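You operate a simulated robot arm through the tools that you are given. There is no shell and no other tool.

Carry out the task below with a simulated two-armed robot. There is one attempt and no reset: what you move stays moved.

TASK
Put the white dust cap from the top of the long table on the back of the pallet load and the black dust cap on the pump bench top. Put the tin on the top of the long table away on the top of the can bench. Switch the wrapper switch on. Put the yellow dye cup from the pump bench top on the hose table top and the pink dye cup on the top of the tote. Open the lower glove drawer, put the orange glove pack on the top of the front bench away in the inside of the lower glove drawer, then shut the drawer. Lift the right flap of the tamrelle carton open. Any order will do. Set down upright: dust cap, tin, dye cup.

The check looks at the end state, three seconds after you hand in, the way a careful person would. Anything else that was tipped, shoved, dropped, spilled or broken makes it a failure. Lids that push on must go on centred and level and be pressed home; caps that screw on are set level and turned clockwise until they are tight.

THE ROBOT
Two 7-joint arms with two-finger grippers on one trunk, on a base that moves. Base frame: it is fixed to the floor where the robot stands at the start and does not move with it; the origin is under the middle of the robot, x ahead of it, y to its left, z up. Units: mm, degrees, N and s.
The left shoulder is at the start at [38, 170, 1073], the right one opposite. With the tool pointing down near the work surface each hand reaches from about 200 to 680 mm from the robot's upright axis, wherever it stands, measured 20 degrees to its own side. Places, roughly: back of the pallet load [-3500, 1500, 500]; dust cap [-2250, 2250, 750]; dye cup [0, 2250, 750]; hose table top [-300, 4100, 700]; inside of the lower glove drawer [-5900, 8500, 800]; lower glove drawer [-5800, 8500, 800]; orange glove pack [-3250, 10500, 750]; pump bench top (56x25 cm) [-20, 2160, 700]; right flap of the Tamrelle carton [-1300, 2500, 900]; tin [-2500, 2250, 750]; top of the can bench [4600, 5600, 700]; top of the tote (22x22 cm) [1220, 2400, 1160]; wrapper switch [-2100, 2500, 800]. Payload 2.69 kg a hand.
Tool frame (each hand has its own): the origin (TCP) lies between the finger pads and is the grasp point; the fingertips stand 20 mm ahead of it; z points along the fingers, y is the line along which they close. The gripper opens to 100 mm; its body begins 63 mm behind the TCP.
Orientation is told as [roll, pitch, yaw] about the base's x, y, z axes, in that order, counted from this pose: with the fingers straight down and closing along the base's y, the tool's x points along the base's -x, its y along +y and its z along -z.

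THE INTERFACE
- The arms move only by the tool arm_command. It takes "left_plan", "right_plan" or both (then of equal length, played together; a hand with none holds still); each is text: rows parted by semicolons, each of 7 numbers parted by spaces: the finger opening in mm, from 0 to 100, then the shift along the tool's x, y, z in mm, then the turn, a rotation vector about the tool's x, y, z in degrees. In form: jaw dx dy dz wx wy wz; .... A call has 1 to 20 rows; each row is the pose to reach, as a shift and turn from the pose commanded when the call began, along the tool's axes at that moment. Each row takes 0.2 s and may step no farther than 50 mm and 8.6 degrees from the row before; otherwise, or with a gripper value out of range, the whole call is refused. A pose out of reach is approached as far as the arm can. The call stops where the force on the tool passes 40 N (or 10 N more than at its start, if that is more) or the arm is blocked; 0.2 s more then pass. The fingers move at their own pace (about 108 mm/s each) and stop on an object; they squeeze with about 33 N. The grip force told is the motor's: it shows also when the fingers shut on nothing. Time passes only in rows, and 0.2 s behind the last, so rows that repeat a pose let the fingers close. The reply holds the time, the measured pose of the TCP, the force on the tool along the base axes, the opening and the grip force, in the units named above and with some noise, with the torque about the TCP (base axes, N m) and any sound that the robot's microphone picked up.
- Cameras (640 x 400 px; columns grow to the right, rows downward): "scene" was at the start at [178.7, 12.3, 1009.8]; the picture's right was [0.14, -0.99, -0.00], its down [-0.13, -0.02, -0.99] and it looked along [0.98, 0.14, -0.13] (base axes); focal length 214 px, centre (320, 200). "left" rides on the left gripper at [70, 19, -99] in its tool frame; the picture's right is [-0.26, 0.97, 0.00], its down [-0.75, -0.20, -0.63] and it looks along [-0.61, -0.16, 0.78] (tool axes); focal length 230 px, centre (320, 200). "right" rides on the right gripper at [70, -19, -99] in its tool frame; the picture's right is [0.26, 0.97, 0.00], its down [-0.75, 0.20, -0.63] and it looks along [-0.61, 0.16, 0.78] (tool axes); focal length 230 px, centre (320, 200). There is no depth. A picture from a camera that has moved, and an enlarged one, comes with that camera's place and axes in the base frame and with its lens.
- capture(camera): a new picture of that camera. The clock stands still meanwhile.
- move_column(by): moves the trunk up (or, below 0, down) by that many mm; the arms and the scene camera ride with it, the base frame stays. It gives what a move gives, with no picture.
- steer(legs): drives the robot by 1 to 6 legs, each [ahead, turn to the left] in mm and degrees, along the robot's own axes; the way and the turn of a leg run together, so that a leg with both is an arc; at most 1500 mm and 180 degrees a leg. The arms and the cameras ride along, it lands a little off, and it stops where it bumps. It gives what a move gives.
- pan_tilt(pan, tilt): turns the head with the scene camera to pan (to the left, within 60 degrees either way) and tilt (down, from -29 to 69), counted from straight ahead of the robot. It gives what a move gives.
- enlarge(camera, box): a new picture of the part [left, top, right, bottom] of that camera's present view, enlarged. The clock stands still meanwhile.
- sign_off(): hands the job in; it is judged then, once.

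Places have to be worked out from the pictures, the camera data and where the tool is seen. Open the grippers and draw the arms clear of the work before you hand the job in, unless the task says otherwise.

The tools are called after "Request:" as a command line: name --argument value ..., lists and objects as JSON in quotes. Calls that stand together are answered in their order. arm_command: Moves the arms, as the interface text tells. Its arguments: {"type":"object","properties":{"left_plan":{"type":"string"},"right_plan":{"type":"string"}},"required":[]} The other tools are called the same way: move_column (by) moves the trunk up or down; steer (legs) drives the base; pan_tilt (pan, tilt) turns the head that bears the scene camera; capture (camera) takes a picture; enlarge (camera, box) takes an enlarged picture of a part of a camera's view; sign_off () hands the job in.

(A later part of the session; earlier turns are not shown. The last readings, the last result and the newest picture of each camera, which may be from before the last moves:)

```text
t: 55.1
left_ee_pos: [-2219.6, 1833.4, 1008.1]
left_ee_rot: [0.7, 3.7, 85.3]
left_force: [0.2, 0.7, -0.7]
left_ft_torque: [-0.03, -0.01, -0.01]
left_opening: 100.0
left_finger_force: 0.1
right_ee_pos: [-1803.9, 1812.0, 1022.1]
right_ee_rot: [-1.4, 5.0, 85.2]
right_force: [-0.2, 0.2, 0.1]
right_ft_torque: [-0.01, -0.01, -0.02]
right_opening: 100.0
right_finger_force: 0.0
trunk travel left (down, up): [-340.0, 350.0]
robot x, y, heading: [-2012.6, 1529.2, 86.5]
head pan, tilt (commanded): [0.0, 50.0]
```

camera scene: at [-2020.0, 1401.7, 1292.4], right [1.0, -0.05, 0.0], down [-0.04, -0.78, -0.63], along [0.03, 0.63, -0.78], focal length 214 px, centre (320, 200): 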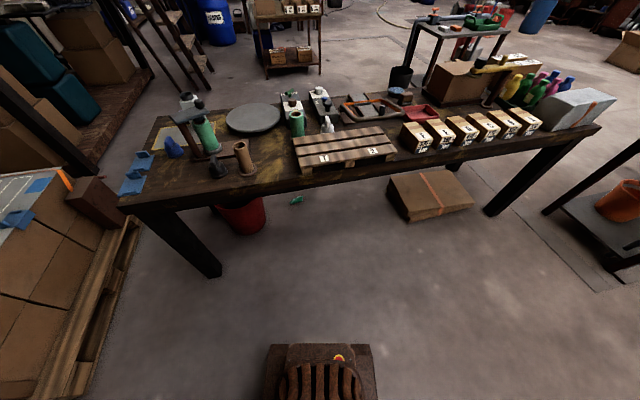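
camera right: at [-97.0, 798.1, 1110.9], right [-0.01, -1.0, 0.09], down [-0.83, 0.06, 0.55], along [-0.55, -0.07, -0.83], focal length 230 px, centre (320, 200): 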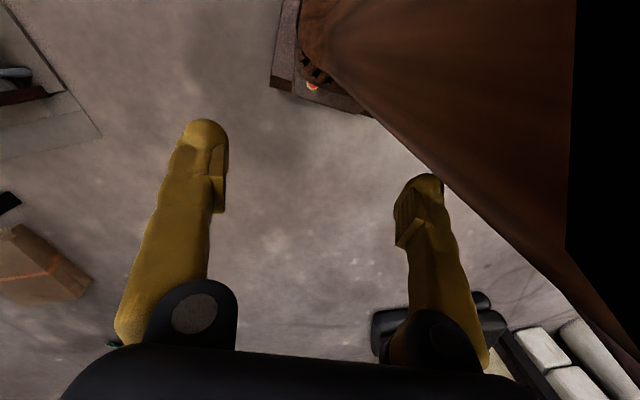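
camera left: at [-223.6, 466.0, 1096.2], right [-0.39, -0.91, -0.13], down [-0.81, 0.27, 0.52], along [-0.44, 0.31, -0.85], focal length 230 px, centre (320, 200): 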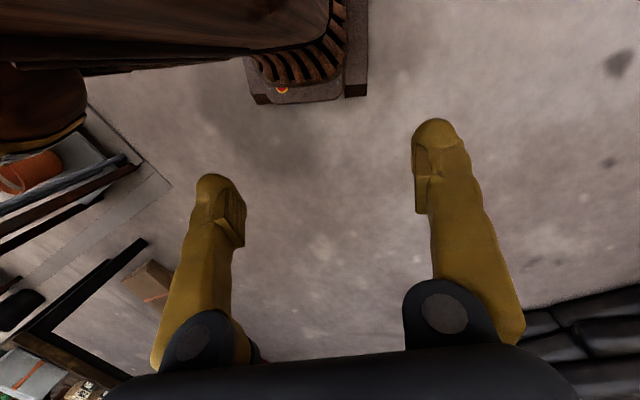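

Good, no drift this time. I turn left 13 degrees, then advance a further 120 mm and look.

Request:
steer --legs '[[0, 13], [130, 0]]'

Request:
capture --camera "scene"

Request:
capture --camera "left"

Request:
capture --camera "right"

```text
t: 56.0
left_ee_pos: [-2233.2, 1766.8, 992.8]
left_ee_rot: [-0.1, 8.1, 88.2]
left_force: [-0.1, -0.1, 0.4]
left_ft_torque: [0.0, 0.0, 0.01]
left_opening: 99.9
left_finger_force: 0.0
right_ee_pos: [-1817.9, 1757.0, 1006.3]
right_ee_rot: [-1.4, 9.6, 88.3]
right_force: [0.6, 0.5, -1.0]
right_ft_torque: [0.03, 0.0, -0.02]
right_opening: 99.8
right_finger_force: 0.1
trunk travel left (down, up): [-340.0, 350.0]
robot x, y, heading: [-2011.7, 1531.7, 89.3]
head pan, tilt (commanded): [0.0, 50.0]
stopped in leg 1: the robot was blocked; the commanded pose is now the measured one
```

```text
taken
camera scene: at [-2010.2, 1694.2, 982.5], right [1.0, -0.01, 0.0], down [-0.01, -0.78, -0.63], along [0.01, 0.63, -0.78], focal length 214 px, centre (320, 200)
```

scene: 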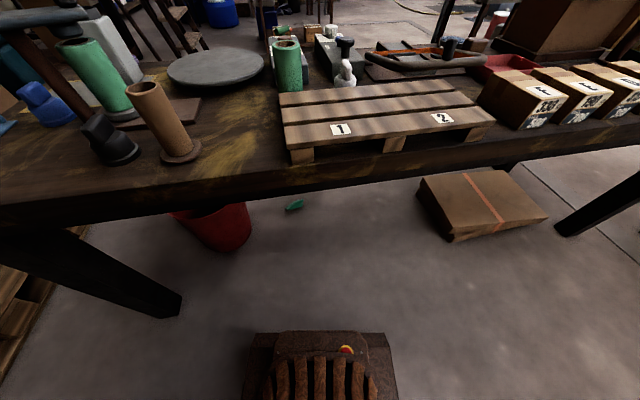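

```text
taken
camera left: at [-2252.7, 1711.1, 1100.4], right [-0.96, 0.29, -0.04], down [0.23, 0.82, 0.52], along [0.18, 0.49, -0.85], focal length 230 px, centre (320, 200)
```

left: 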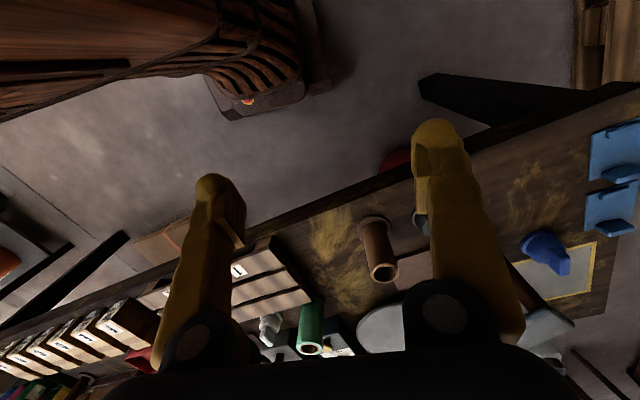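

```text
taken
camera right: at [-1803.5, 1705.1, 1117.4], right [-0.97, -0.23, 0.02], down [-0.19, 0.85, 0.49], along [-0.13, 0.47, -0.87], focal length 230 px, centre (320, 200)
```

right: 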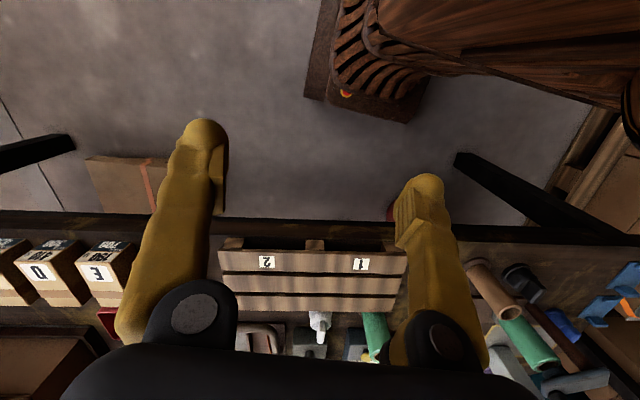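

The turn stopped after 3 degrees and the arms sagged inward again. I re-extend both arms forward with the tools vertical, raised, before trying again.

Request:
arm_command --left_plan "100 -40 10 -15 0 -2 0; 100 -80 10 -30 0 -4 0; 100 -110 10 -45 0 -6 0; 100 -130 10 -50 0 -8 0; 100 -140 10 -50 0 -8.1 0; 100 -140 10 -50 0 -8.1 0" --right_plan "100 -40 -10 -15 -0.5 -2.4 0; 100 -80 -10 -30 -1 -4.8 0; 100 -110 -10 -45 -1.4 -7.2 0; 100 -130 -10 -50 -1.4 -9.6 0; 100 -140 -10 -50 -1.4 -9.6 0; 100 -140 -10 -50 -1.4 -9.6 0"

Request:
steer --legs '[[0, 8]]'

```text
t: 57.4
left_ee_pos: [-2236.4, 1909.7, 1039.1]
left_ee_rot: [0.3, -2.7, 87.5]
left_force: [-0.8, 0.0, 0.4]
left_ft_torque: [0.03, 0.0, -0.01]
left_opening: 100.1
left_finger_force: 0.1
right_ee_pos: [-1804.1, 1909.6, 1053.5]
right_ee_rot: [0.2, -3.3, 88.3]
right_force: [0.7, 0.3, -0.6]
right_ft_torque: [0.01, 0.0, -0.01]
right_opening: 100.0
right_finger_force: 0.0
trunk travel left (down, up): [-340.0, 350.0]
robot x, y, heading: [-2013.3, 1533.3, 89.1]
head pan, tilt (commanded): [0.0, 50.0]
```

```text
t: 58.4
left_ee_pos: [-2288.2, 1875.7, 1038.1]
left_ee_rot: [0.3, -2.6, 95.5]
left_force: [-0.4, 0.2, -0.6]
left_ft_torque: [-0.02, -0.02, 0.02]
left_opening: 100.1
left_finger_force: 0.1
right_ee_pos: [-1858.9, 1933.9, 1053.4]
right_ee_rot: [0.2, -3.2, 96.3]
right_force: [-0.2, 0.3, 0.5]
right_ft_torque: [0.02, 0.02, 0.02]
right_opening: 100.1
right_finger_force: 0.2
trunk travel left (down, up): [-340.0, 350.0]
robot x, y, heading: [-2009.7, 1530.4, 97.3]
head pan, tilt (commanded): [0.0, 50.0]
```

That turn worked. Now I advance 130 mm so both caps come within reach.

Request:
steer --legs '[[130, 0]]'

Request:
capture --camera "left"

Request:
capture --camera "right"

Request:
capture --camera "scene"

```text
t: 59.7
left_ee_pos: [-2300.4, 1976.0, 1049.2]
left_ee_rot: [0.3, -4.4, 95.4]
left_force: [-0.1, 0.2, 0.7]
left_ft_torque: [-0.09, -0.01, 0.0]
left_opening: 99.7
left_finger_force: 0.0
right_ee_pos: [-1872.1, 2033.6, 1064.1]
right_ee_rot: [0.2, -4.9, 96.3]
right_force: [-0.4, -0.2, 0.2]
right_ft_torque: [-0.05, -0.05, -0.01]
right_opening: 100.0
right_finger_force: 0.0
trunk travel left (down, up): [-340.0, 350.0]
robot x, y, heading: [-2029.6, 1662.5, 97.3]
head pan, tilt (commanded): [0.0, 50.0]
```

```text
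taken
camera left: at [-2309.9, 1897.1, 1141.9], right [-0.99, 0.16, 0.03], down [0.14, 0.72, 0.68], along [0.09, 0.68, -0.73], focal length 230 px, centre (320, 200)
```

left: 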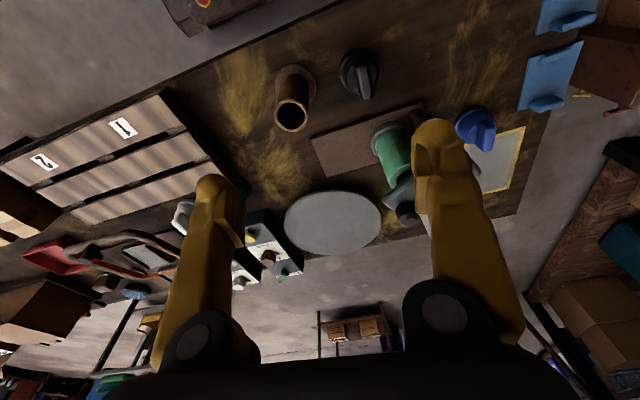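

```text
taken
camera right: at [-1843.9, 1959.5, 1156.9], right [-0.93, -0.36, -0.02], down [-0.27, 0.67, 0.69], along [-0.24, 0.65, -0.72], focal length 230 px, centre (320, 200)
```

right: 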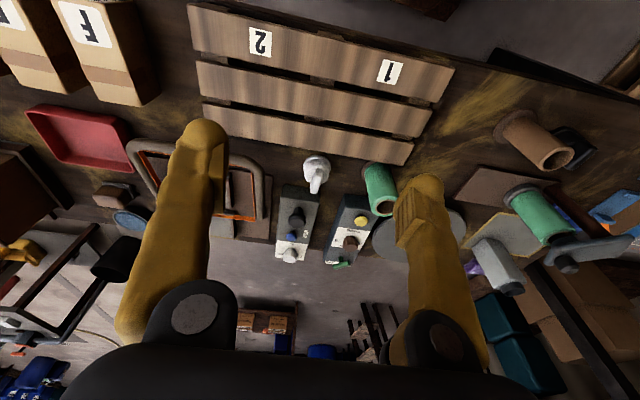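

```text
taken
camera scene: at [-2044.5, 1788.0, 987.8], right [0.99, 0.12, 0.0], down [0.09, -0.75, -0.66], along [-0.08, 0.65, -0.75], focal length 214 px, centre (320, 200)
```

scene: 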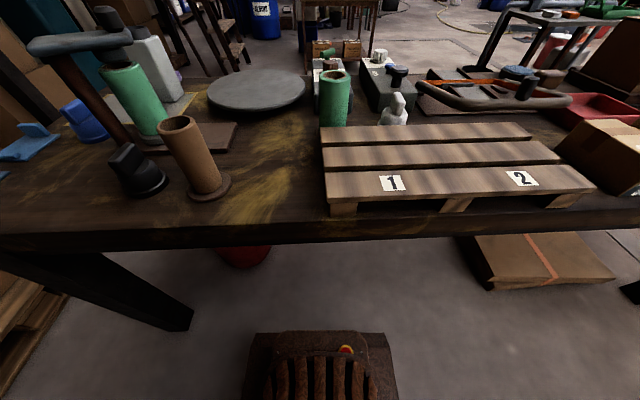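

The camera data show the body leaning a bit after drives, so readings right after motion may be transient. I take a settled reading by repeating a small head move, then recheck.

Request:
pan_tilt --pan 0 --tilt 52

Request:
enlarge --camera "scene" --box '[80, 60, 440, 240]'

Request:
enlarge --camera "left" --box '[260, 30, 420, 130]'

Request:
enlarge --camera "right" --box '[240, 130, 440, 290]'

```text
t: 60.3
left_ee_pos: [-2301.1, 1983.8, 1046.9]
left_ee_rot: [0.4, -4.0, 95.4]
left_force: [-0.5, 0.4, 0.2]
left_ft_torque: [-0.01, -0.01, 0.0]
left_opening: 100.0
left_finger_force: 0.0
right_ee_pos: [-1872.4, 2043.4, 1061.5]
right_ee_rot: [0.2, -4.6, 96.3]
right_force: [0.8, 0.1, 1.2]
right_ft_torque: [-0.02, 0.0, -0.03]
right_opening: 99.9
right_finger_force: 0.1
trunk travel left (down, up): [-340.0, 350.0]
robot x, y, heading: [-2027.8, 1663.3, 97.1]
head pan, tilt (commanded): [0.0, 52.0]
```

```text
1.78 times, centred on (260, 150) of scene
camera zoom: at [-2046.4, 1803.4, 982.8], right [0.99, 0.12, 0.0], down [0.1, -0.78, -0.62], along [-0.08, 0.61, -0.79], focal length 381 px, centre (427, 289)
```

zoom: 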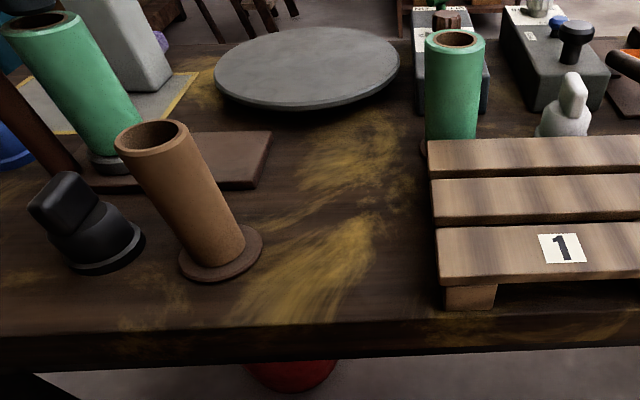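

```text
4.00 times, centred on (340, 80) of left
camera zoom: at [-2311.0, 1905.1, 1140.1], right [-0.99, 0.16, 0.02], down [0.14, 0.72, 0.68], along [0.1, 0.67, -0.73], focal length 920 px, centre (240, 680)
```

zoom: 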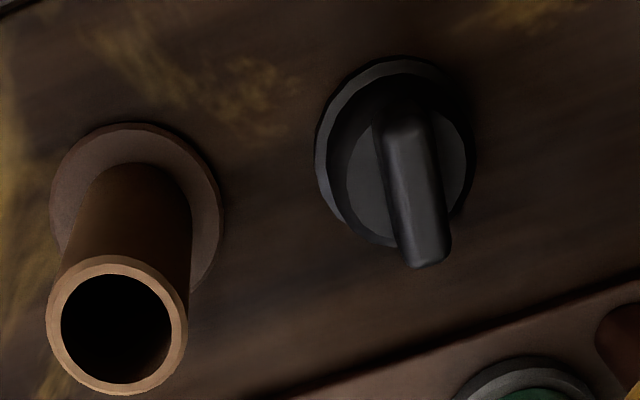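

```text
2.50 times, centred on (340, 210) of right
camera zoom: at [-1844.8, 1967.5, 1155.2], right [-0.93, -0.36, -0.02], down [-0.27, 0.67, 0.69], along [-0.24, 0.65, -0.73], focal length 575 px, centre (270, 175)
```

zoom: 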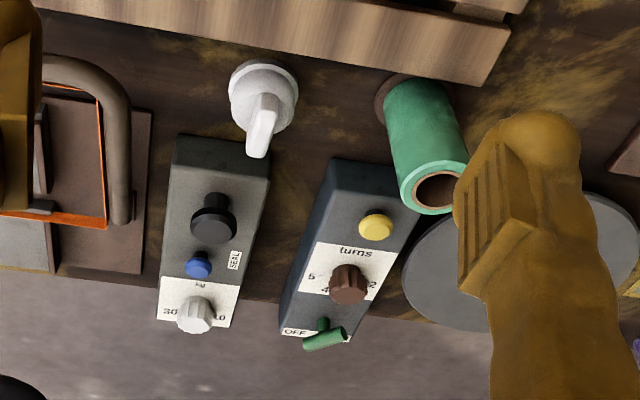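

The body rocks slowly after drives, so measurements need settling. From stereo of hand and scene cameras I put the black cap at about (-2364, 2006) with its flange near z≈735, tab aligned with the table depth (yaw ≈ 99). I bring the left hand above it.

Request:
arm_command --left_plan "100 -3 12 36 0 0.8 -0.7; 100 -6 24 72 0 1.6 -1.4; 100 -9 36 108 0 2.4 -2.1; 100 -12 48 144 0 3.2 -2.8; 100 -15.6 60.6 160 0.4 4 -3.6; 100 -15.6 60.6 160 0.4 4 -3.6; 100 -15.6 60.6 160 0.4 4 -3.6"

Request:
capture --camera "left"

Request:
capture --camera "scene"

```text
t: 61.9
left_ee_pos: [-2366.2, 2017.6, 882.7]
left_ee_rot: [-0.3, 0.9, 99.1]
left_force: [-0.6, -1.2, 0.8]
left_ft_torque: [-0.01, 0.0, -0.01]
left_opening: 99.9
left_finger_force: 0.0
right_ee_pos: [-1875.4, 2058.1, 1055.4]
right_ee_rot: [0.1, -3.6, 96.3]
right_force: [0.5, -0.9, 0.1]
right_ft_torque: [0.0, 0.03, 0.0]
right_opening: 100.3
right_finger_force: 0.1
trunk travel left (down, up): [-340.0, 350.0]
robot x, y, heading: [-2028.1, 1662.3, 97.2]
head pan, tilt (commanded): [0.0, 52.0]
```

```text
taken
camera left: at [-2373.5, 1946.9, 981.8], right [-0.99, 0.1, -0.01], down [0.08, 0.78, 0.62], along [0.07, 0.61, -0.79], focal length 230 px, centre (320, 200)
```

left: 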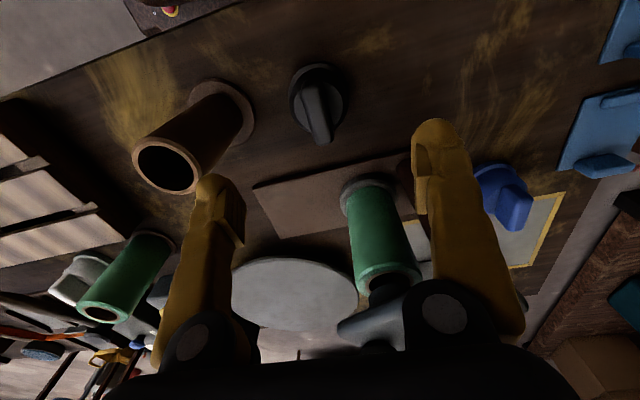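

```text
taken
camera scene: at [-2049.0, 1822.9, 979.6], right [0.99, 0.12, 0.0], down [0.1, -0.79, -0.6], along [-0.07, 0.6, -0.8], focal length 214 px, centre (320, 200)
```

scene: 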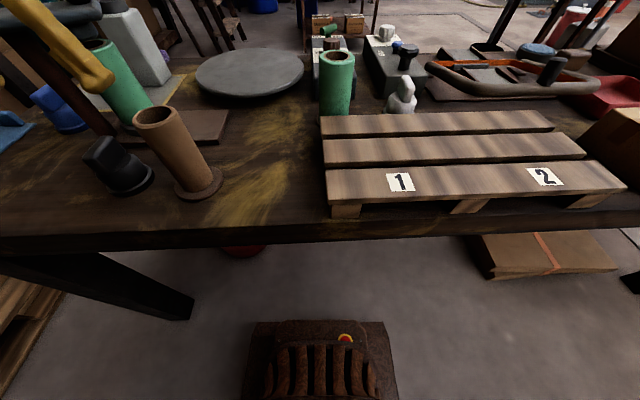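

The left hand hangs nearly over the cap; the cap seems ~10 mm nearer to me than the TCP. I enlarge to refine.

Request:
enlarge --camera "left" --box '[260, 45, 380, 165]'

Request:
enlarge --camera "scene" --box '[60, 110, 200, 220]'

```text
3.33 times, centred on (320, 105) of left
camera zoom: at [-2373.5, 1946.9, 981.8], right [-0.99, 0.1, -0.01], down [0.08, 0.78, 0.62], along [0.07, 0.61, -0.79], focal length 767 px, centre (320, 517)
```

zoom: 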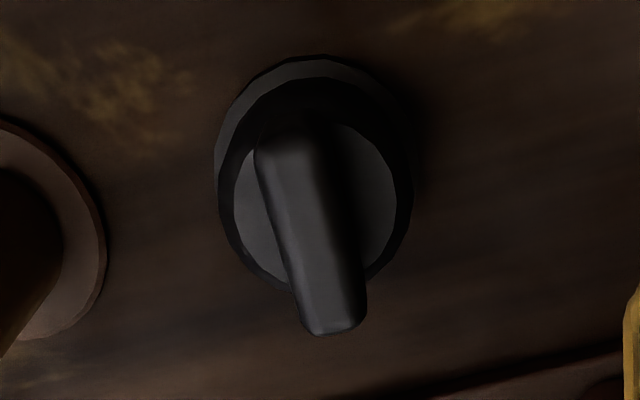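

```text
3.64 times, centred on (130, 165) of scene
camera zoom: at [-2049.0, 1822.9, 979.6], right [0.99, 0.12, 0.0], down [0.1, -0.79, -0.6], along [-0.07, 0.6, -0.8], focal length 780 px, centre (1011, 327)
```

zoom: 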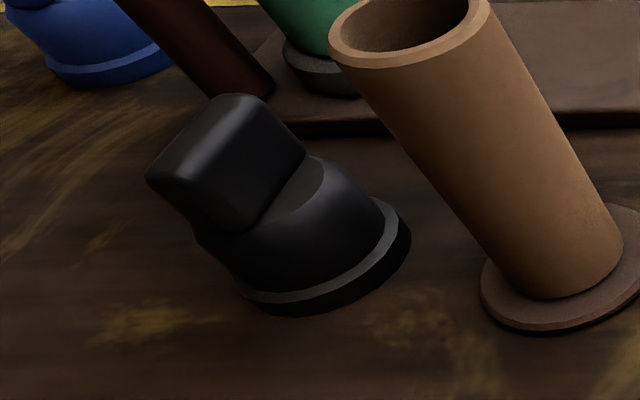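

Stereo puts the cap axis at about (-2364, 2004), dome top near z≈780 and tab top near z≈806 (table ≈ 728). I lower the left hand to straddle the tab with the jaw at 60 mm, TCP about z=815 first, and check.

Request:
arm_command --left_plan "60 6 0 30 0 -0.5 0; 60 12.5 0 60 0 -0.9 0; 60 12.5 0 66 0 -0.9 0; 60 12.5 0 66 0 -0.9 0"

Request:
capture --camera "left"

Request:
enlarge --camera "scene" --box '[20, 60, 240, 220]'

```text
t: 62.9
left_ee_pos: [-2363.8, 2003.3, 817.0]
left_ee_rot: [-0.1, -0.1, 99.1]
left_force: [0.4, 0.3, 0.1]
left_ft_torque: [0.0, 0.0, -0.02]
left_opening: 60.2
left_finger_force: 0.1
right_ee_pos: [-1873.5, 2055.5, 1055.1]
right_ee_rot: [0.2, -3.6, 96.2]
right_force: [-0.1, 0.6, -0.4]
right_ft_torque: [0.01, -0.03, -0.01]
right_opening: 99.9
right_finger_force: 0.1
trunk travel left (down, up): [-340.0, 350.0]
robot x, y, heading: [-2029.3, 1660.0, 97.2]
head pan, tilt (commanded): [0.0, 52.0]
```

```text
taken
camera left: at [-2371.2, 1931.1, 915.3], right [-0.99, 0.1, 0.0], down [0.08, 0.77, 0.63], along [0.07, 0.63, -0.78], focal length 230 px, centre (320, 200)
```

left: 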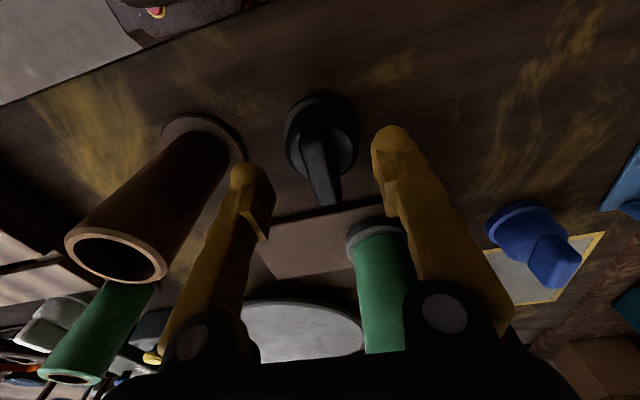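

```text
2.50 times, centred on (130, 140) of scene
camera zoom: at [-2048.8, 1821.9, 979.8], right [0.99, 0.12, 0.0], down [0.1, -0.79, -0.6], along [-0.08, 0.6, -0.8], focal length 536 px, centre (795, 350)
```

zoom: 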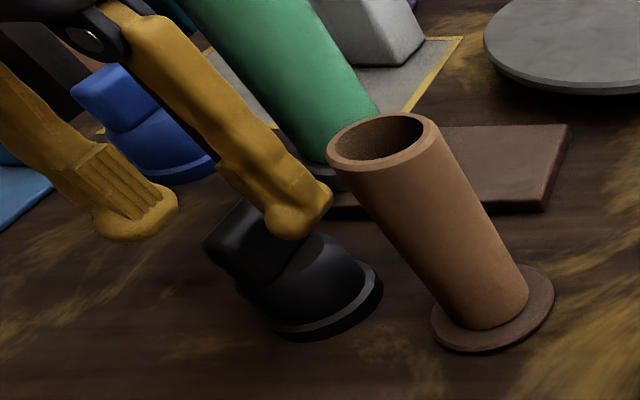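

The tab sits between the fingers, about 3 mm toward tool +y. I go down 13 mm with that correction and close.

Request:
arm_command --left_plan "60 0 3 7 0 0 0; 60 0 3 13 0 0 0; 60 0 3 13 0 0 0; 0 0 3 13 0 0 0; 0 0 3 13 0 0 0; 0 0 3 13 0 0 0"

Request:
capture --camera "left"

```text
t: 64.3
left_ee_pos: [-2367.0, 2004.0, 804.5]
left_ee_rot: [-0.1, 0.0, 99.1]
left_force: [-0.7, -1.6, 0.1]
left_ft_torque: [0.0, -0.03, 0.02]
left_opening: 16.4
left_finger_force: 32.9
right_ee_pos: [-1874.6, 2057.2, 1055.6]
right_ee_rot: [0.2, -3.8, 96.3]
right_force: [0.4, 0.5, 0.3]
right_ft_torque: [0.01, -0.02, 0.01]
right_opening: 100.1
right_finger_force: 0.1
trunk travel left (down, up): [-340.0, 350.0]
robot x, y, heading: [-2025.2, 1659.9, 97.2]
head pan, tilt (commanded): [0.0, 52.0]
```

```text
taken
camera left: at [-2374.1, 1930.5, 902.6], right [-0.99, 0.1, 0.0], down [0.08, 0.77, 0.63], along [0.07, 0.63, -0.78], focal length 230 px, centre (320, 200)
```

left: 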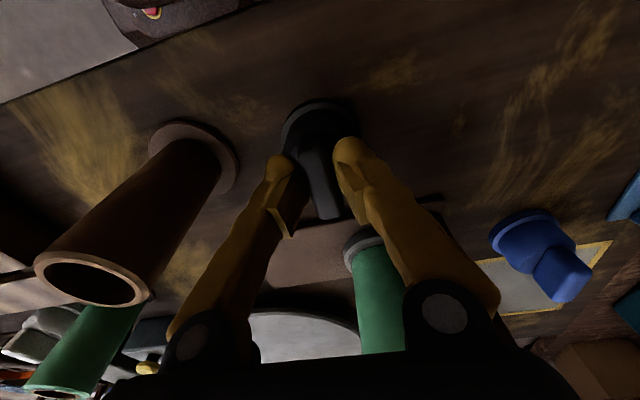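

Gripped the black cap's tab (16.4 mm, 33 N). I lift it straight up and at the same time move the right hand over the white cap near (-1940, 2252).

Request:
arm_command --left_plan "0 0 0 -15 0 0 0; 0 0 0 -40 0 0 0; 0 0 0 -70 0 0 0; 0 0 0 -100 0 0 0; 0 0 0 -135 0 0 0; 0 0 0 -170 0 0 0; 0 0 0 -200 0 0 0; 0 0 0 -230 0 0 0; 0 0 0 -240 0 0 0; 0 0 0 -240 0 0 0" --right_plan "100 -40 9 0 0 0.8 -0.7; 100 -80 18 0 0 1.6 -1.4; 100 -120 27 0 0 2.4 -2.1; 100 -160 36 10 0 3.2 -2.8; 100 -191.8 43.3 40 -0.2 3.8 -3.7; 100 -191.8 43.3 80 -0.2 3.8 -3.7; 100 -191.8 43.3 120 -0.2 3.8 -3.7; 100 -191.8 43.3 160 -0.2 3.8 -3.7; 100 -191.8 43.3 188 -0.2 3.8 -3.7; 100 -191.8 43.3 188 -0.2 3.8 -3.7"

Request:
capture --camera "right"

Request:
capture --camera "scene"

Request:
capture --camera "left"

```text
t: 66.5
left_ee_pos: [-2367.9, 2001.6, 1044.5]
left_ee_rot: [-0.3, -0.1, 99.0]
left_force: [-0.2, 0.2, -0.2]
left_ft_torque: [0.0, 0.03, 0.02]
left_opening: 16.7
left_finger_force: 32.9
right_ee_pos: [-1940.4, 2254.7, 880.8]
right_ee_rot: [0.2, 0.1, 99.9]
right_force: [0.9, 0.2, 0.5]
right_ft_torque: [0.04, -0.03, 0.0]
right_opening: 100.1
right_finger_force: 0.1
trunk travel left (down, up): [-340.0, 350.0]
robot x, y, heading: [-2027.0, 1663.7, 97.2]
head pan, tilt (commanded): [0.0, 52.0]
```

```text
taken
camera right: at [-1909.4, 2190.1, 980.1], right [-0.91, -0.42, 0.01], down [-0.32, 0.71, 0.63], along [-0.27, 0.57, -0.78], focal length 230 px, centre (320, 200)
```

right: 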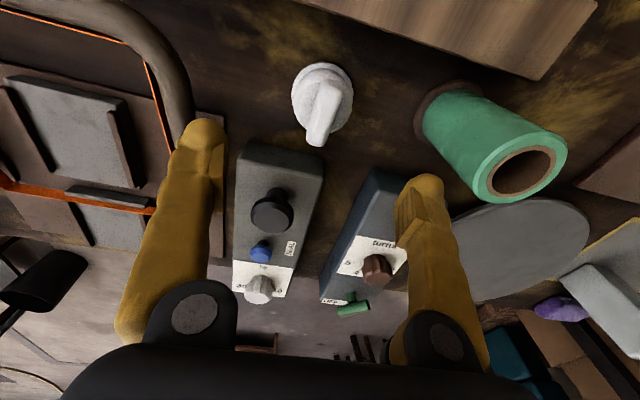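

```text
taken
camera scene: at [-2048.8, 1821.9, 979.8], right [0.99, 0.12, 0.0], down [0.1, -0.79, -0.6], along [-0.08, 0.6, -0.8], focal length 214 px, centre (320, 200)
```

scene: 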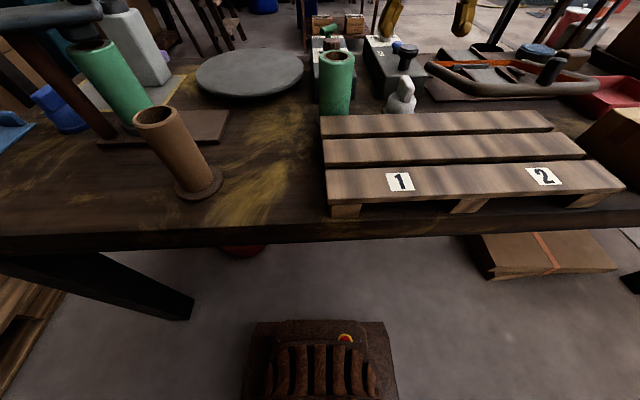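

```text
taken
camera left: at [-2374.7, 1929.5, 1142.8], right [-0.99, 0.1, 0.0], down [0.08, 0.77, 0.63], along [0.07, 0.63, -0.78], focal length 230 px, centre (320, 200)
```

left: 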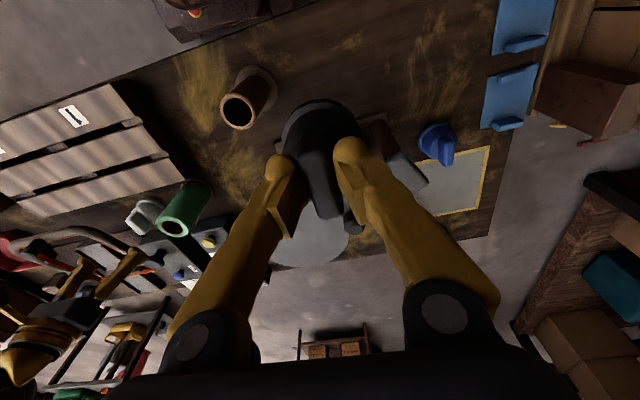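

The black cap is lifted cleanly. The white cap sits about 12 mm nearer than the right TCP; I correct and descend to z≈815 with the jaw at 60 mm.

Request:
arm_command --right_plan "80 6 -0.5 20 0 0 0; 60 12.4 -1 45 0 0 0; 60 12.4 -1 66 0 0 0; 60 12.4 -1 66 0 0 0"

Request:
capture --camera "right"

Request:
enlarge --camera "scene" --box '[300, 0, 500, 130]'

```text
t: 67.5
left_ee_pos: [-2366.6, 2002.0, 1043.6]
left_ee_rot: [-0.2, -0.1, 99.0]
left_force: [0.0, -0.2, -0.3]
left_ft_torque: [-0.1, -0.01, 0.01]
left_opening: 16.3
left_finger_force: 32.7
right_ee_pos: [-1936.8, 2243.2, 814.3]
right_ee_rot: [0.3, 0.1, 100.0]
right_force: [0.8, 0.4, -1.2]
right_ft_torque: [0.02, -0.04, -0.01]
right_opening: 59.6
right_finger_force: 0.0
trunk travel left (down, up): [-340.0, 350.0]
robot x, y, heading: [-2026.6, 1664.7, 97.3]
head pan, tilt (commanded): [0.0, 52.0]
```

```text
taken
camera right: at [-1906.4, 2178.2, 914.1], right [-0.91, -0.42, 0.01], down [-0.33, 0.71, 0.63], along [-0.27, 0.57, -0.78], focal length 230 px, centre (320, 200)
```

right: 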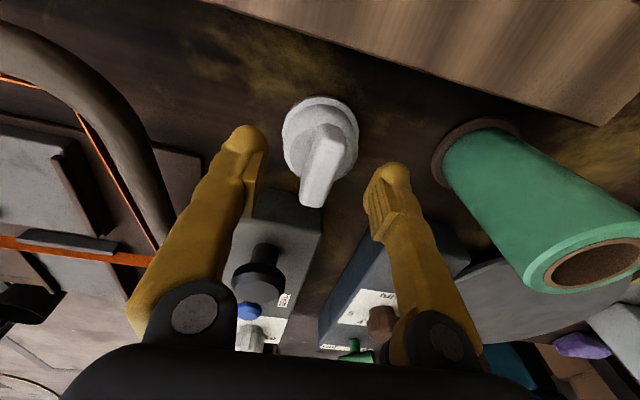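

```text
3.08 times, centred on (400, 65) of scene
camera zoom: at [-2048.8, 1822.0, 979.8], right [0.99, 0.12, 0.0], down [0.1, -0.79, -0.6], along [-0.08, 0.6, -0.8], focal length 660 px, centre (74, 615)
```

zoom: 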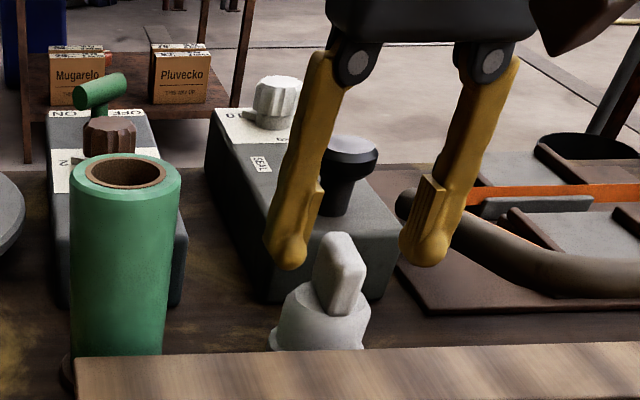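

The white tab is centered between the fingers. I descend 11 mm and close.

Request:
arm_command --right_plan "60 0 0 6 0 0 0; 60 0 0 11 0 0 0; 60 0 0 11 0 0 0; 0 0 0 11 0 0 0; 0 0 0 11 0 0 0; 0 0 0 11 0 0 0"

Request:
capture --camera "right"

```text
t: 68.9
left_ee_pos: [-2367.7, 2001.7, 1043.4]
left_ee_rot: [-0.2, -0.1, 99.0]
left_force: [0.2, 0.2, 0.0]
left_ft_torque: [0.0, -0.02, 0.02]
left_opening: 16.5
left_finger_force: 32.7
right_ee_pos: [-1937.3, 2242.9, 804.0]
right_ee_rot: [0.3, 0.2, 100.0]
right_force: [0.0, 0.6, -0.6]
right_ft_torque: [0.04, -0.01, 0.0]
right_opening: 16.3
right_finger_force: 33.3
trunk travel left (down, up): [-340.0, 350.0]
robot x, y, heading: [-2029.8, 1664.7, 97.1]
head pan, tilt (commanded): [0.0, 52.0]
```

```text
taken
camera right: at [-1906.6, 2178.3, 903.2], right [-0.91, -0.42, 0.01], down [-0.33, 0.71, 0.63], along [-0.27, 0.57, -0.78], focal length 230 px, centre (320, 200)
```

right: 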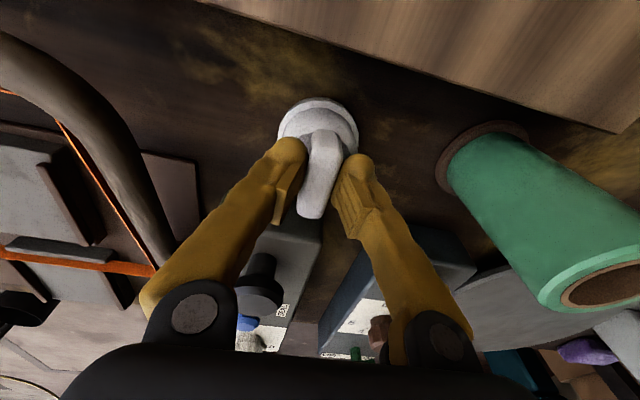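

Both caps are gripped. I lift the right hand straight up, then draw it back toward me.

Request:
arm_command --right_plan "0 0 0 -15 0 0 0; 0 0 0 -45 0 0 0; 0 0 0 -85 0 0 0; 0 0 0 -125 0 0 0; 0 0 0 -165 0 0 0; 0 0 0 -205 0 0 0; 0 15 0 -240 0 0 0; 0 55 0 -240 0 0 0; 0 100 -10 -240 0 0 0; 0 140 -20 -240 0 0 0; 0 180 -30 -240 0 0 0; 0 180 -30 -240 0 0 0"

Request:
capture --camera "right"

```text
t: 71.5
left_ee_pos: [-2368.5, 2001.9, 1043.9]
left_ee_rot: [-0.2, 0.0, 99.0]
left_force: [0.0, 0.0, 0.2]
left_ft_torque: [-0.02, 0.02, 0.01]
left_opening: 16.5
left_finger_force: 32.9
right_ee_pos: [-1876.1, 2071.0, 1044.2]
right_ee_rot: [0.3, 0.1, 99.9]
right_force: [0.0, -0.3, -0.6]
right_ft_torque: [0.01, -0.02, 0.02]
right_opening: 16.8
right_finger_force: 32.5
trunk travel left (down, up): [-340.0, 350.0]
robot x, y, heading: [-2025.5, 1661.0, 97.3]
head pan, tilt (commanded): [0.0, 52.0]
```

```text
taken
camera right: at [-1844.6, 2005.9, 1143.5], right [-0.91, -0.42, 0.01], down [-0.32, 0.71, 0.63], along [-0.27, 0.57, -0.78], focal length 230 px, centre (320, 200)
```

right: 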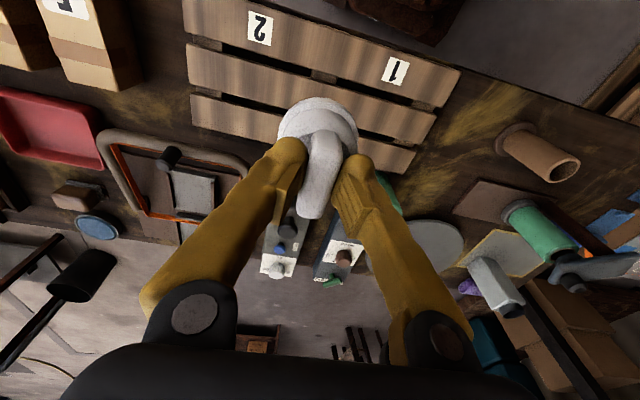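

Both caps held securely. I back away from the table, then turn left in small steps toward the pallet load.

Request:
steer --legs '[[-400, 0]]'

Request:
steer --legs '[[0, 8]]'

Request:
steer --legs '[[0, 28]]'

Request:
steer --legs '[[0, 28]]'

```text
t: 74.0
left_ee_pos: [-2317.0, 1606.8, 1044.4]
left_ee_rot: [-0.2, -0.1, 98.9]
left_force: [-0.6, 0.3, 0.1]
left_ft_torque: [0.01, -0.01, 0.0]
left_opening: 16.4
left_finger_force: 33.2
right_ee_pos: [-1824.6, 1674.8, 1044.4]
right_ee_rot: [0.4, 0.1, 99.9]
right_force: [-0.3, -0.9, -0.9]
right_ft_torque: [0.04, 0.0, -0.01]
right_opening: 16.5
right_finger_force: 33.2
trunk travel left (down, up): [-340.0, 350.0]
robot x, y, heading: [-1978.4, 1266.2, 97.2]
head pan, tilt (commanded): [0.0, 52.0]
```

```text
t: 75.0
left_ee_pos: [-2357.5, 1539.5, 1046.5]
left_ee_rot: [-0.2, -0.4, 106.9]
left_force: [1.0, 0.4, -0.7]
left_ft_torque: [0.03, -0.01, -0.01]
left_opening: 16.5
left_finger_force: 32.8
right_ee_pos: [-1880.1, 1676.0, 1050.6]
right_ee_rot: [0.2, -0.9, 107.9]
right_force: [0.9, 0.5, 0.4]
right_ft_torque: [0.01, 0.01, 0.0]
right_opening: 16.5
right_finger_force: 33.2
trunk travel left (down, up): [-340.0, 350.0]
robot x, y, heading: [-1979.6, 1270.3, 105.1]
head pan, tilt (commanded): [0.0, 52.0]
```

```text
t: 75.9
left_ee_pos: [-2359.3, 1462.9, 1029.5]
left_ee_rot: [1.2, 3.5, 110.3]
left_force: [-1.1, -1.1, -0.8]
left_ft_torque: [0.06, -0.1, 0.04]
left_opening: 16.3
left_finger_force: 33.6
right_ee_pos: [-1889.0, 1621.2, 1035.0]
right_ee_rot: [1.9, 3.3, 111.3]
right_force: [-2.2, -0.9, -0.2]
right_ft_torque: [0.07, -0.14, 0.01]
right_opening: 16.6
right_finger_force: 32.9
trunk travel left (down, up): [-340.0, 350.0]
robot x, y, heading: [-1979.2, 1267.2, 107.7]
head pan, tilt (commanded): [0.0, 52.0]
stopped in leg 1: the robot was blocked; the commanded pose is now the measured one
```

```text
t: 76.7
left_ee_pos: [-2347.9, 1413.7, 1023.1]
left_ee_rot: [1.7, 6.0, 112.9]
left_force: [-0.5, -0.6, -0.8]
left_ft_torque: [0.05, 0.01, 0.02]
left_opening: 16.6
left_finger_force: 32.4
right_ee_pos: [-1883.9, 1589.2, 1022.6]
right_ee_rot: [2.2, 6.2, 113.6]
right_force: [-0.8, -0.9, -0.6]
right_ft_torque: [0.05, 0.01, 0.0]
right_opening: 16.4
right_finger_force: 32.3
trunk travel left (down, up): [-340.0, 350.0]
robot x, y, heading: [-1975.4, 1264.8, 109.7]
head pan, tilt (commanded): [0.0, 52.0]
stopped in leg 1: the robot was blocked; the commanded pose is now the measured one
```

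Large turns keep being flagged as blocked while 8-degree ones pass, so I chain small turn legs.

Request:
steer --legs '[[0, 8], [0, 8], [0, 8]]'

```text
t: 79.0
left_ee_pos: [-2349.7, 1228.1, 1016.2]
left_ee_rot: [1.0, 8.5, 136.4]
left_force: [1.5, 0.5, -0.2]
left_ft_torque: [0.02, 0.05, -0.01]
left_opening: 16.8
left_finger_force: 32.9
right_ee_pos: [-1993.3, 1572.9, 1015.0]
right_ee_rot: [2.5, 8.6, 137.2]
right_force: [1.3, 0.2, -0.5]
right_ft_torque: [0.0, 0.09, -0.03]
right_opening: 16.7
right_finger_force: 33.2
trunk travel left (down, up): [-340.0, 350.0]
robot x, y, heading: [-1981.2, 1271.4, 133.3]
head pan, tilt (commanded): [0.0, 52.0]
stopped in leg 3: the robot was blocked; the commanded pose is now the measured one
```

Reached 133 degrees. I continue with small legs, then will re-level the hands.

Request:
steer --legs '[[0, 9], [0, 9], [0, 9]]'

```text
t: 81.4
left_ee_pos: [-2303.9, 1059.8, 1018.7]
left_ee_rot: [0.7, 6.6, 163.3]
left_force: [0.5, 0.4, -0.8]
left_ft_torque: [0.01, -0.01, 0.0]
left_opening: 16.6
left_finger_force: 33.4
right_ee_pos: [-2136.5, 1534.0, 1024.4]
right_ee_rot: [2.2, 6.2, 164.0]
right_force: [0.6, 0.5, -0.1]
right_ft_torque: [0.02, -0.06, -0.03]
right_opening: 16.3
right_finger_force: 32.9
trunk travel left (down, up): [-340.0, 350.0]
robot x, y, heading: [-1978.6, 1264.6, 160.4]
head pan, tilt (commanded): [0.0, 52.0]
```

Heading 160 reached. I re-extend both hands to about 400 mm ahead and level the tools.

Request:
arm_command --left_plan "0 -40 -20 -5 0 -1.6 0.7; 0 -80 -40 -9 0 -3.3 1.4; 0 -120 -60 -14 0.4 -5 2.1; 0 -159 -80 -18.4 0.7 -6.6 2.9; 0 -159 -80 -18.4 0.7 -6.6 2.9; 0 -159 -80 -18.4 0.7 -6.6 2.9" --right_plan "0 -40 0 -4 0.5 -1.5 0.9; 0 -80 0 -8 1.1 -3.1 1.8; 0 -120 0 -12 1.6 -4.7 2.7; 0 -159 0 -17 2.2 -6.2 3.6; 0 -159 0 -17 2.2 -6.2 3.6; 0 -159 0 -17 2.2 -6.2 3.6"

Request:
pan_tilt --pan 0 --tilt 30

Request:
capture --camera "scene"

```text
t: 82.8
left_ee_pos: [-2419.7, 1177.7, 1023.7]
left_ee_rot: [-0.1, -0.9, 160.4]
left_force: [0.3, -0.3, 0.3]
left_ft_torque: [0.03, 0.0, 0.04]
left_opening: 16.4
left_finger_force: 33.3
right_ee_pos: [-2276.4, 1574.5, 1030.8]
right_ee_rot: [-0.2, -0.8, 160.4]
right_force: [0.3, 0.4, -0.5]
right_ft_torque: [0.0, 0.02, 0.02]
right_opening: 16.3
right_finger_force: 32.9
trunk travel left (down, up): [-340.0, 350.0]
robot x, y, heading: [-1981.6, 1268.3, 160.2]
head pan, tilt (commanded): [0.0, 52.0]
```

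```text
t: 83.7
left_ee_pos: [-2419.1, 1177.6, 1023.5]
left_ee_rot: [-0.1, -1.0, 160.3]
left_force: [0.9, 0.8, -0.2]
left_ft_torque: [0.01, 0.0, -0.01]
left_opening: 16.5
left_finger_force: 32.9
right_ee_pos: [-2277.7, 1572.7, 1029.4]
right_ee_rot: [-0.2, -0.9, 160.6]
right_force: [0.3, 0.5, -0.4]
right_ft_torque: [0.02, 0.02, -0.03]
right_opening: 16.6
right_finger_force: 33.2
trunk travel left (down, up): [-340.0, 350.0]
robot x, y, heading: [-1980.4, 1272.1, 160.4]
head pan, tilt (commanded): [0.0, 30.0]
```

```text
taken
camera scene: at [-2145.7, 1326.8, 1011.6], right [0.34, 0.94, 0.0], down [0.49, -0.17, -0.86], along [-0.81, 0.29, -0.52], focal length 214 px, centre (320, 200)
```

scene: 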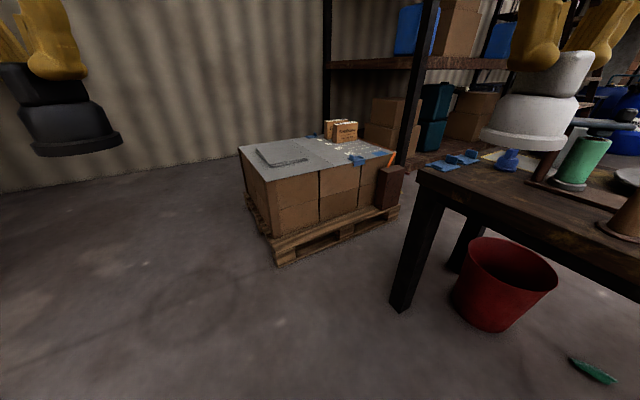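

The pallet load's top is near z≈555; its right edge runs from about (-3115,1380) to (-3261,2251), with sheets leaving a free strip. I aim to set the white cap near (-3230, 1580), so I drive to about (-2729, 1506).

Request:
steer --legs '[[780, 2]]'

Request:
steer --legs '[[0, 9], [0, 9], [0, 9]]'

Request:
capture --camera "scene"

```text
t: 87.9
left_ee_pos: [-3149.9, 1412.0, 1023.2]
left_ee_rot: [-0.1, -1.0, 162.0]
left_force: [-0.5, -0.4, -0.4]
left_ft_torque: [-0.01, -0.03, 0.0]
left_opening: 16.6
left_finger_force: 32.8
right_ee_pos: [-3018.7, 1813.5, 1030.9]
right_ee_rot: [-0.1, -1.0, 162.1]
right_force: [-0.6, 1.1, -1.1]
right_ft_torque: [-0.05, 0.01, 0.04]
right_opening: 16.6
right_finger_force: 33.1
trunk travel left (down, up): [-340.0, 350.0]
robot x, y, heading: [-2707.3, 1516.2, 162.3]
head pan, tilt (commanded): [0.0, 30.0]
```

```text
t: 90.2
left_ee_pos: [-3038.3, 1227.3, 1029.4]
left_ee_rot: [-0.1, -1.8, -170.9]
left_force: [0.3, -0.4, 0.4]
left_ft_torque: [-0.01, 0.01, -0.01]
left_opening: 16.6
left_finger_force: 33.2
right_ee_pos: [-3102.6, 1642.8, 1034.9]
right_ee_rot: [-0.3, -1.9, -170.8]
right_force: [0.1, -0.7, 0.6]
right_ft_torque: [0.01, 0.01, -0.01]
right_opening: 16.2
right_finger_force: 32.7
trunk travel left (down, up): [-340.0, 350.0]
robot x, y, heading: [-2708.9, 1516.9, -170.8]
head pan, tilt (commanded): [0.0, 30.0]
```

```text
taken
camera scene: at [-2886.5, 1488.1, 1011.7], right [-0.16, 0.99, 0.0], down [0.51, 0.08, -0.86], along [-0.85, -0.14, -0.51], focal length 214 px, centre (320, 200)
```

scene: 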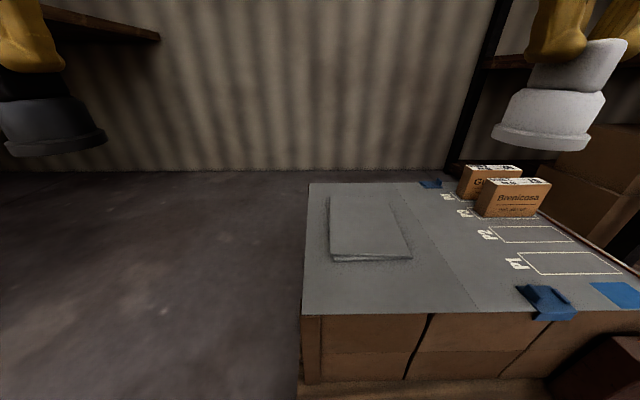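

The small turn legs worked without blocking. The load top is near z≈530 with a free strip between the near edge (x≈-3196) and the sheets (x≈-3363) at y≈1590. I lower the trunk 170 mm and bring the white cap over (-3280, 1590).

Request:
move_column --by -170

```text
t: 92.2
left_ee_pos: [-3022.5, 1229.9, 864.0]
left_ee_rot: [-0.1, -2.6, -171.0]
left_force: [-0.5, -0.1, -0.2]
left_ft_torque: [-0.02, 0.0, 0.04]
left_opening: 16.3
left_finger_force: 32.8
right_ee_pos: [-3087.6, 1646.5, 872.0]
right_ee_rot: [-0.1, -2.8, -170.8]
right_force: [-1.2, -0.3, 0.2]
right_ft_torque: [0.03, -0.01, 0.0]
right_opening: 16.6
right_finger_force: 33.0
trunk travel left (down, up): [-170.0, 520.0]
robot x, y, heading: [-2714.5, 1519.7, -170.8]
head pan, tilt (commanded): [0.0, 30.0]
```

Now I move the right hand with the white cap forward and down to about z=700 above the strip.

Request:
arm_command --right_plan "0 -32 4 30 0 0.5 0; 0 -64 8 60 0 1 0; 0 -96 12 90 0 1.5 0; 0 -128 16 120 0 2 0; 0 -160 20 150 0 2.4 0; 0 -190.3 25 181.5 0 2.8 0; 0 -190.3 25 181.5 0 2.8 0; 0 -190.3 25 181.5 0 2.8 0"

Request:
capture --camera "scene"

Request:
capture --camera "right"

```text
t: 94.0
left_ee_pos: [-3022.8, 1229.0, 864.6]
left_ee_rot: [-0.1, -2.6, -170.9]
left_force: [-0.1, -1.1, -0.8]
left_ft_torque: [-0.01, -0.01, 0.01]
left_opening: 16.2
left_finger_force: 32.6
right_ee_pos: [-3280.2, 1589.8, 700.0]
right_ee_rot: [-0.3, 0.0, -170.8]
right_force: [-0.6, -0.2, -0.6]
right_ft_torque: [0.0, 0.02, -0.01]
right_opening: 16.5
right_finger_force: 33.2
trunk travel left (down, up): [-170.0, 520.0]
robot x, y, heading: [-2707.9, 1518.2, -170.8]
head pan, tilt (commanded): [0.0, 30.0]
```

```text
taken
camera scene: at [-2883.7, 1488.7, 841.8], right [-0.16, 0.99, 0.0], down [0.51, 0.08, -0.86], along [-0.85, -0.14, -0.51], focal length 214 px, centre (320, 200)
```

scene: 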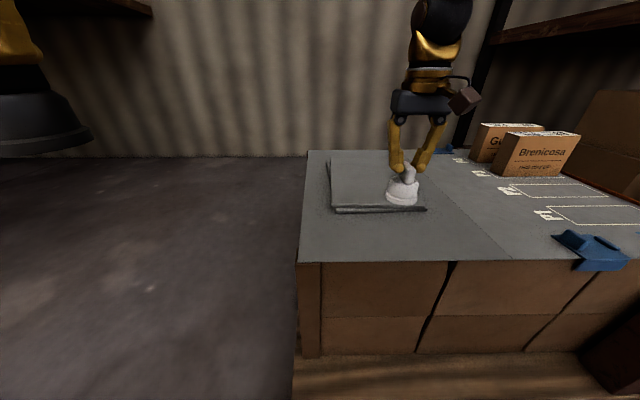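

```text
taken
camera right: at [-3213.8, 1619.0, 799.3], right [0.41, -0.91, 0.0], down [-0.71, -0.32, 0.63], along [-0.57, -0.25, -0.78], focal length 230 px, centre (320, 200)
```

right: 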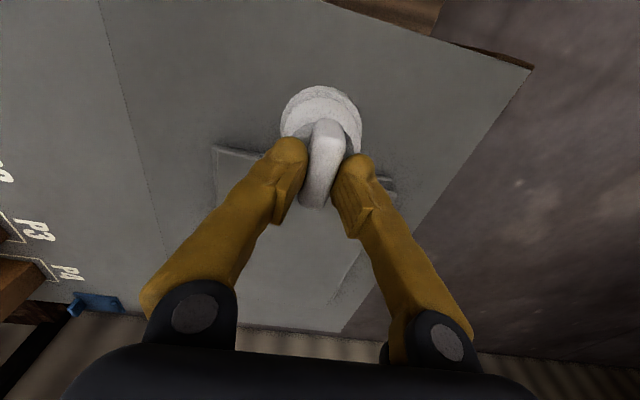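

The landing spot is clear of the sheets and the edge. I lower by 70 mm, then look at the gap.

Request:
arm_command --right_plan "0 0 0 25 0 0 0; 0 0 0 50 0 0 0; 0 0 0 70 0 0 0; 0 0 0 70 0 0 0"

Request:
enlarge --camera "scene" --box '[340, 140, 460, 260]'

```text
t: 95.0
left_ee_pos: [-3022.5, 1229.4, 865.3]
left_ee_rot: [-0.2, -2.5, -170.9]
left_force: [0.2, -0.1, 0.0]
left_ft_torque: [0.01, 0.0, 0.02]
left_opening: 16.6
left_finger_force: 32.7
right_ee_pos: [-3280.8, 1589.4, 629.0]
right_ee_rot: [-0.3, 0.1, -170.8]
right_force: [0.7, -0.6, -0.2]
right_ft_torque: [0.02, 0.06, 0.0]
right_opening: 16.4
right_finger_force: 33.7
trunk travel left (down, up): [-170.0, 520.0]
robot x, y, heading: [-2710.0, 1516.5, -170.5]
head pan, tilt (commanded): [0.0, 30.0]
```

```text
3.33 times, centred on (400, 200) of scene
camera zoom: at [-2883.9, 1488.7, 841.7], right [-0.16, 0.99, 0.0], down [0.51, 0.08, -0.86], along [-0.85, -0.14, -0.52], focal length 715 px, centre (53, 200)
```

zoom: 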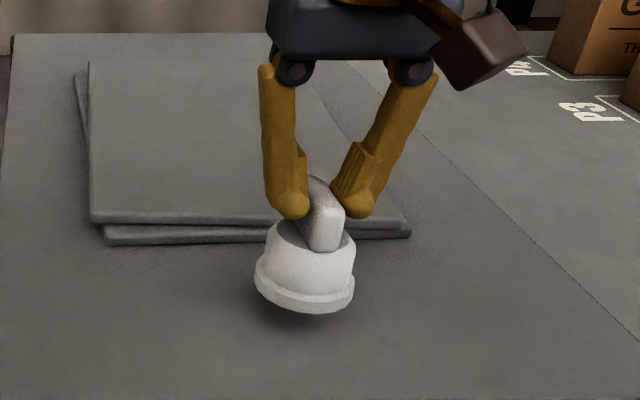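

A shadow shows a gap of maybe 20 mm. I lower in fine steps, watching the force.

Request:
arm_command --right_plan "0 0 0 5 0 0 0; 0 0 0 10 0 0 0; 0 0 0 13 0 0 0; 0 0 0 15 0 0 0; 0 0 0 15 0 0 0"

Request:
enlarge --camera "scene" --box '[340, 140, 460, 260]'

```text
t: 96.2
left_ee_pos: [-3022.3, 1230.5, 864.2]
left_ee_rot: [-0.1, -2.6, -170.9]
left_force: [0.6, -0.3, -0.1]
left_ft_torque: [0.04, 0.0, -0.03]
left_opening: 16.4
left_finger_force: 32.8
right_ee_pos: [-3279.4, 1589.5, 614.5]
right_ee_rot: [-0.2, 0.1, -170.8]
right_force: [-0.6, 0.1, -0.7]
right_ft_torque: [-0.04, 0.01, -0.02]
right_opening: 16.3
right_finger_force: 32.3
trunk travel left (down, up): [-170.0, 520.0]
robot x, y, heading: [-2711.0, 1515.9, -170.6]
head pan, tilt (commanded): [0.0, 30.0]
```

```text
3.33 times, centred on (400, 200) of scene
camera zoom: at [-2883.8, 1488.7, 841.7], right [-0.16, 0.99, 0.0], down [0.51, 0.08, -0.86], along [-0.85, -0.14, -0.51], focal length 715 px, centre (53, 200)
```

zoom: 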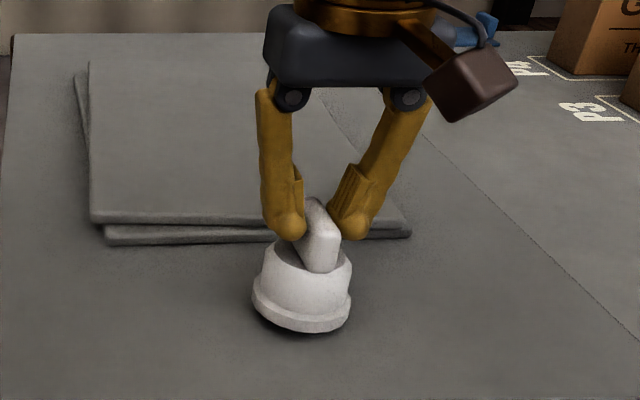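

Nearly touching now, still no contact force. I continue with 2 mm steps.

Request:
arm_command --right_plan "0 0 0 2 0 0 0; 0 0 0 4 0 0 0; 0 0 0 6 0 0 0; 0 0 0 6 0 0 0"

Request:
enlarge --camera "scene" --box '[360, 180, 430, 260]'

```text
t: 97.2
left_ee_pos: [-3022.9, 1229.4, 864.0]
left_ee_rot: [-0.2, -2.7, -170.8]
left_force: [0.3, -0.1, -0.2]
left_ft_torque: [-0.03, -0.01, 0.0]
left_opening: 16.4
left_finger_force: 32.8
right_ee_pos: [-3280.2, 1590.3, 608.7]
right_ee_rot: [-0.2, -0.1, -170.8]
right_force: [0.1, -0.9, -0.7]
right_ft_torque: [0.0, 0.02, 0.0]
right_opening: 16.5
right_finger_force: 33.1
trunk travel left (down, up): [-170.0, 520.0]
robot x, y, heading: [-2712.8, 1521.7, -170.8]
head pan, tilt (commanded): [0.0, 30.0]
```

```text
5.00 times, centred on (395, 220) of scene
camera zoom: at [-2883.8, 1488.7, 841.7], right [-0.16, 0.99, 0.0], down [0.51, 0.08, -0.86], along [-0.85, -0.14, -0.51], focal length 1072 px, centre (-55, 100)
```

zoom: 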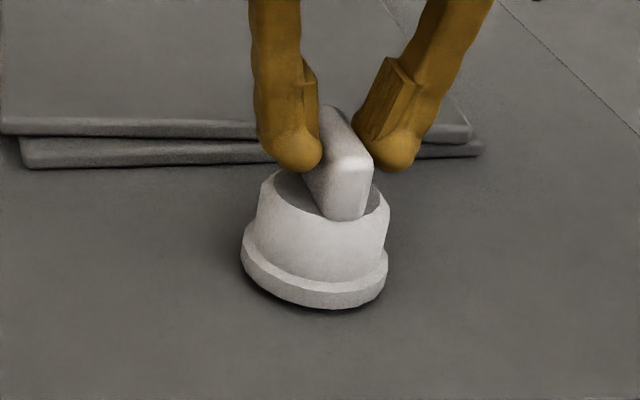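

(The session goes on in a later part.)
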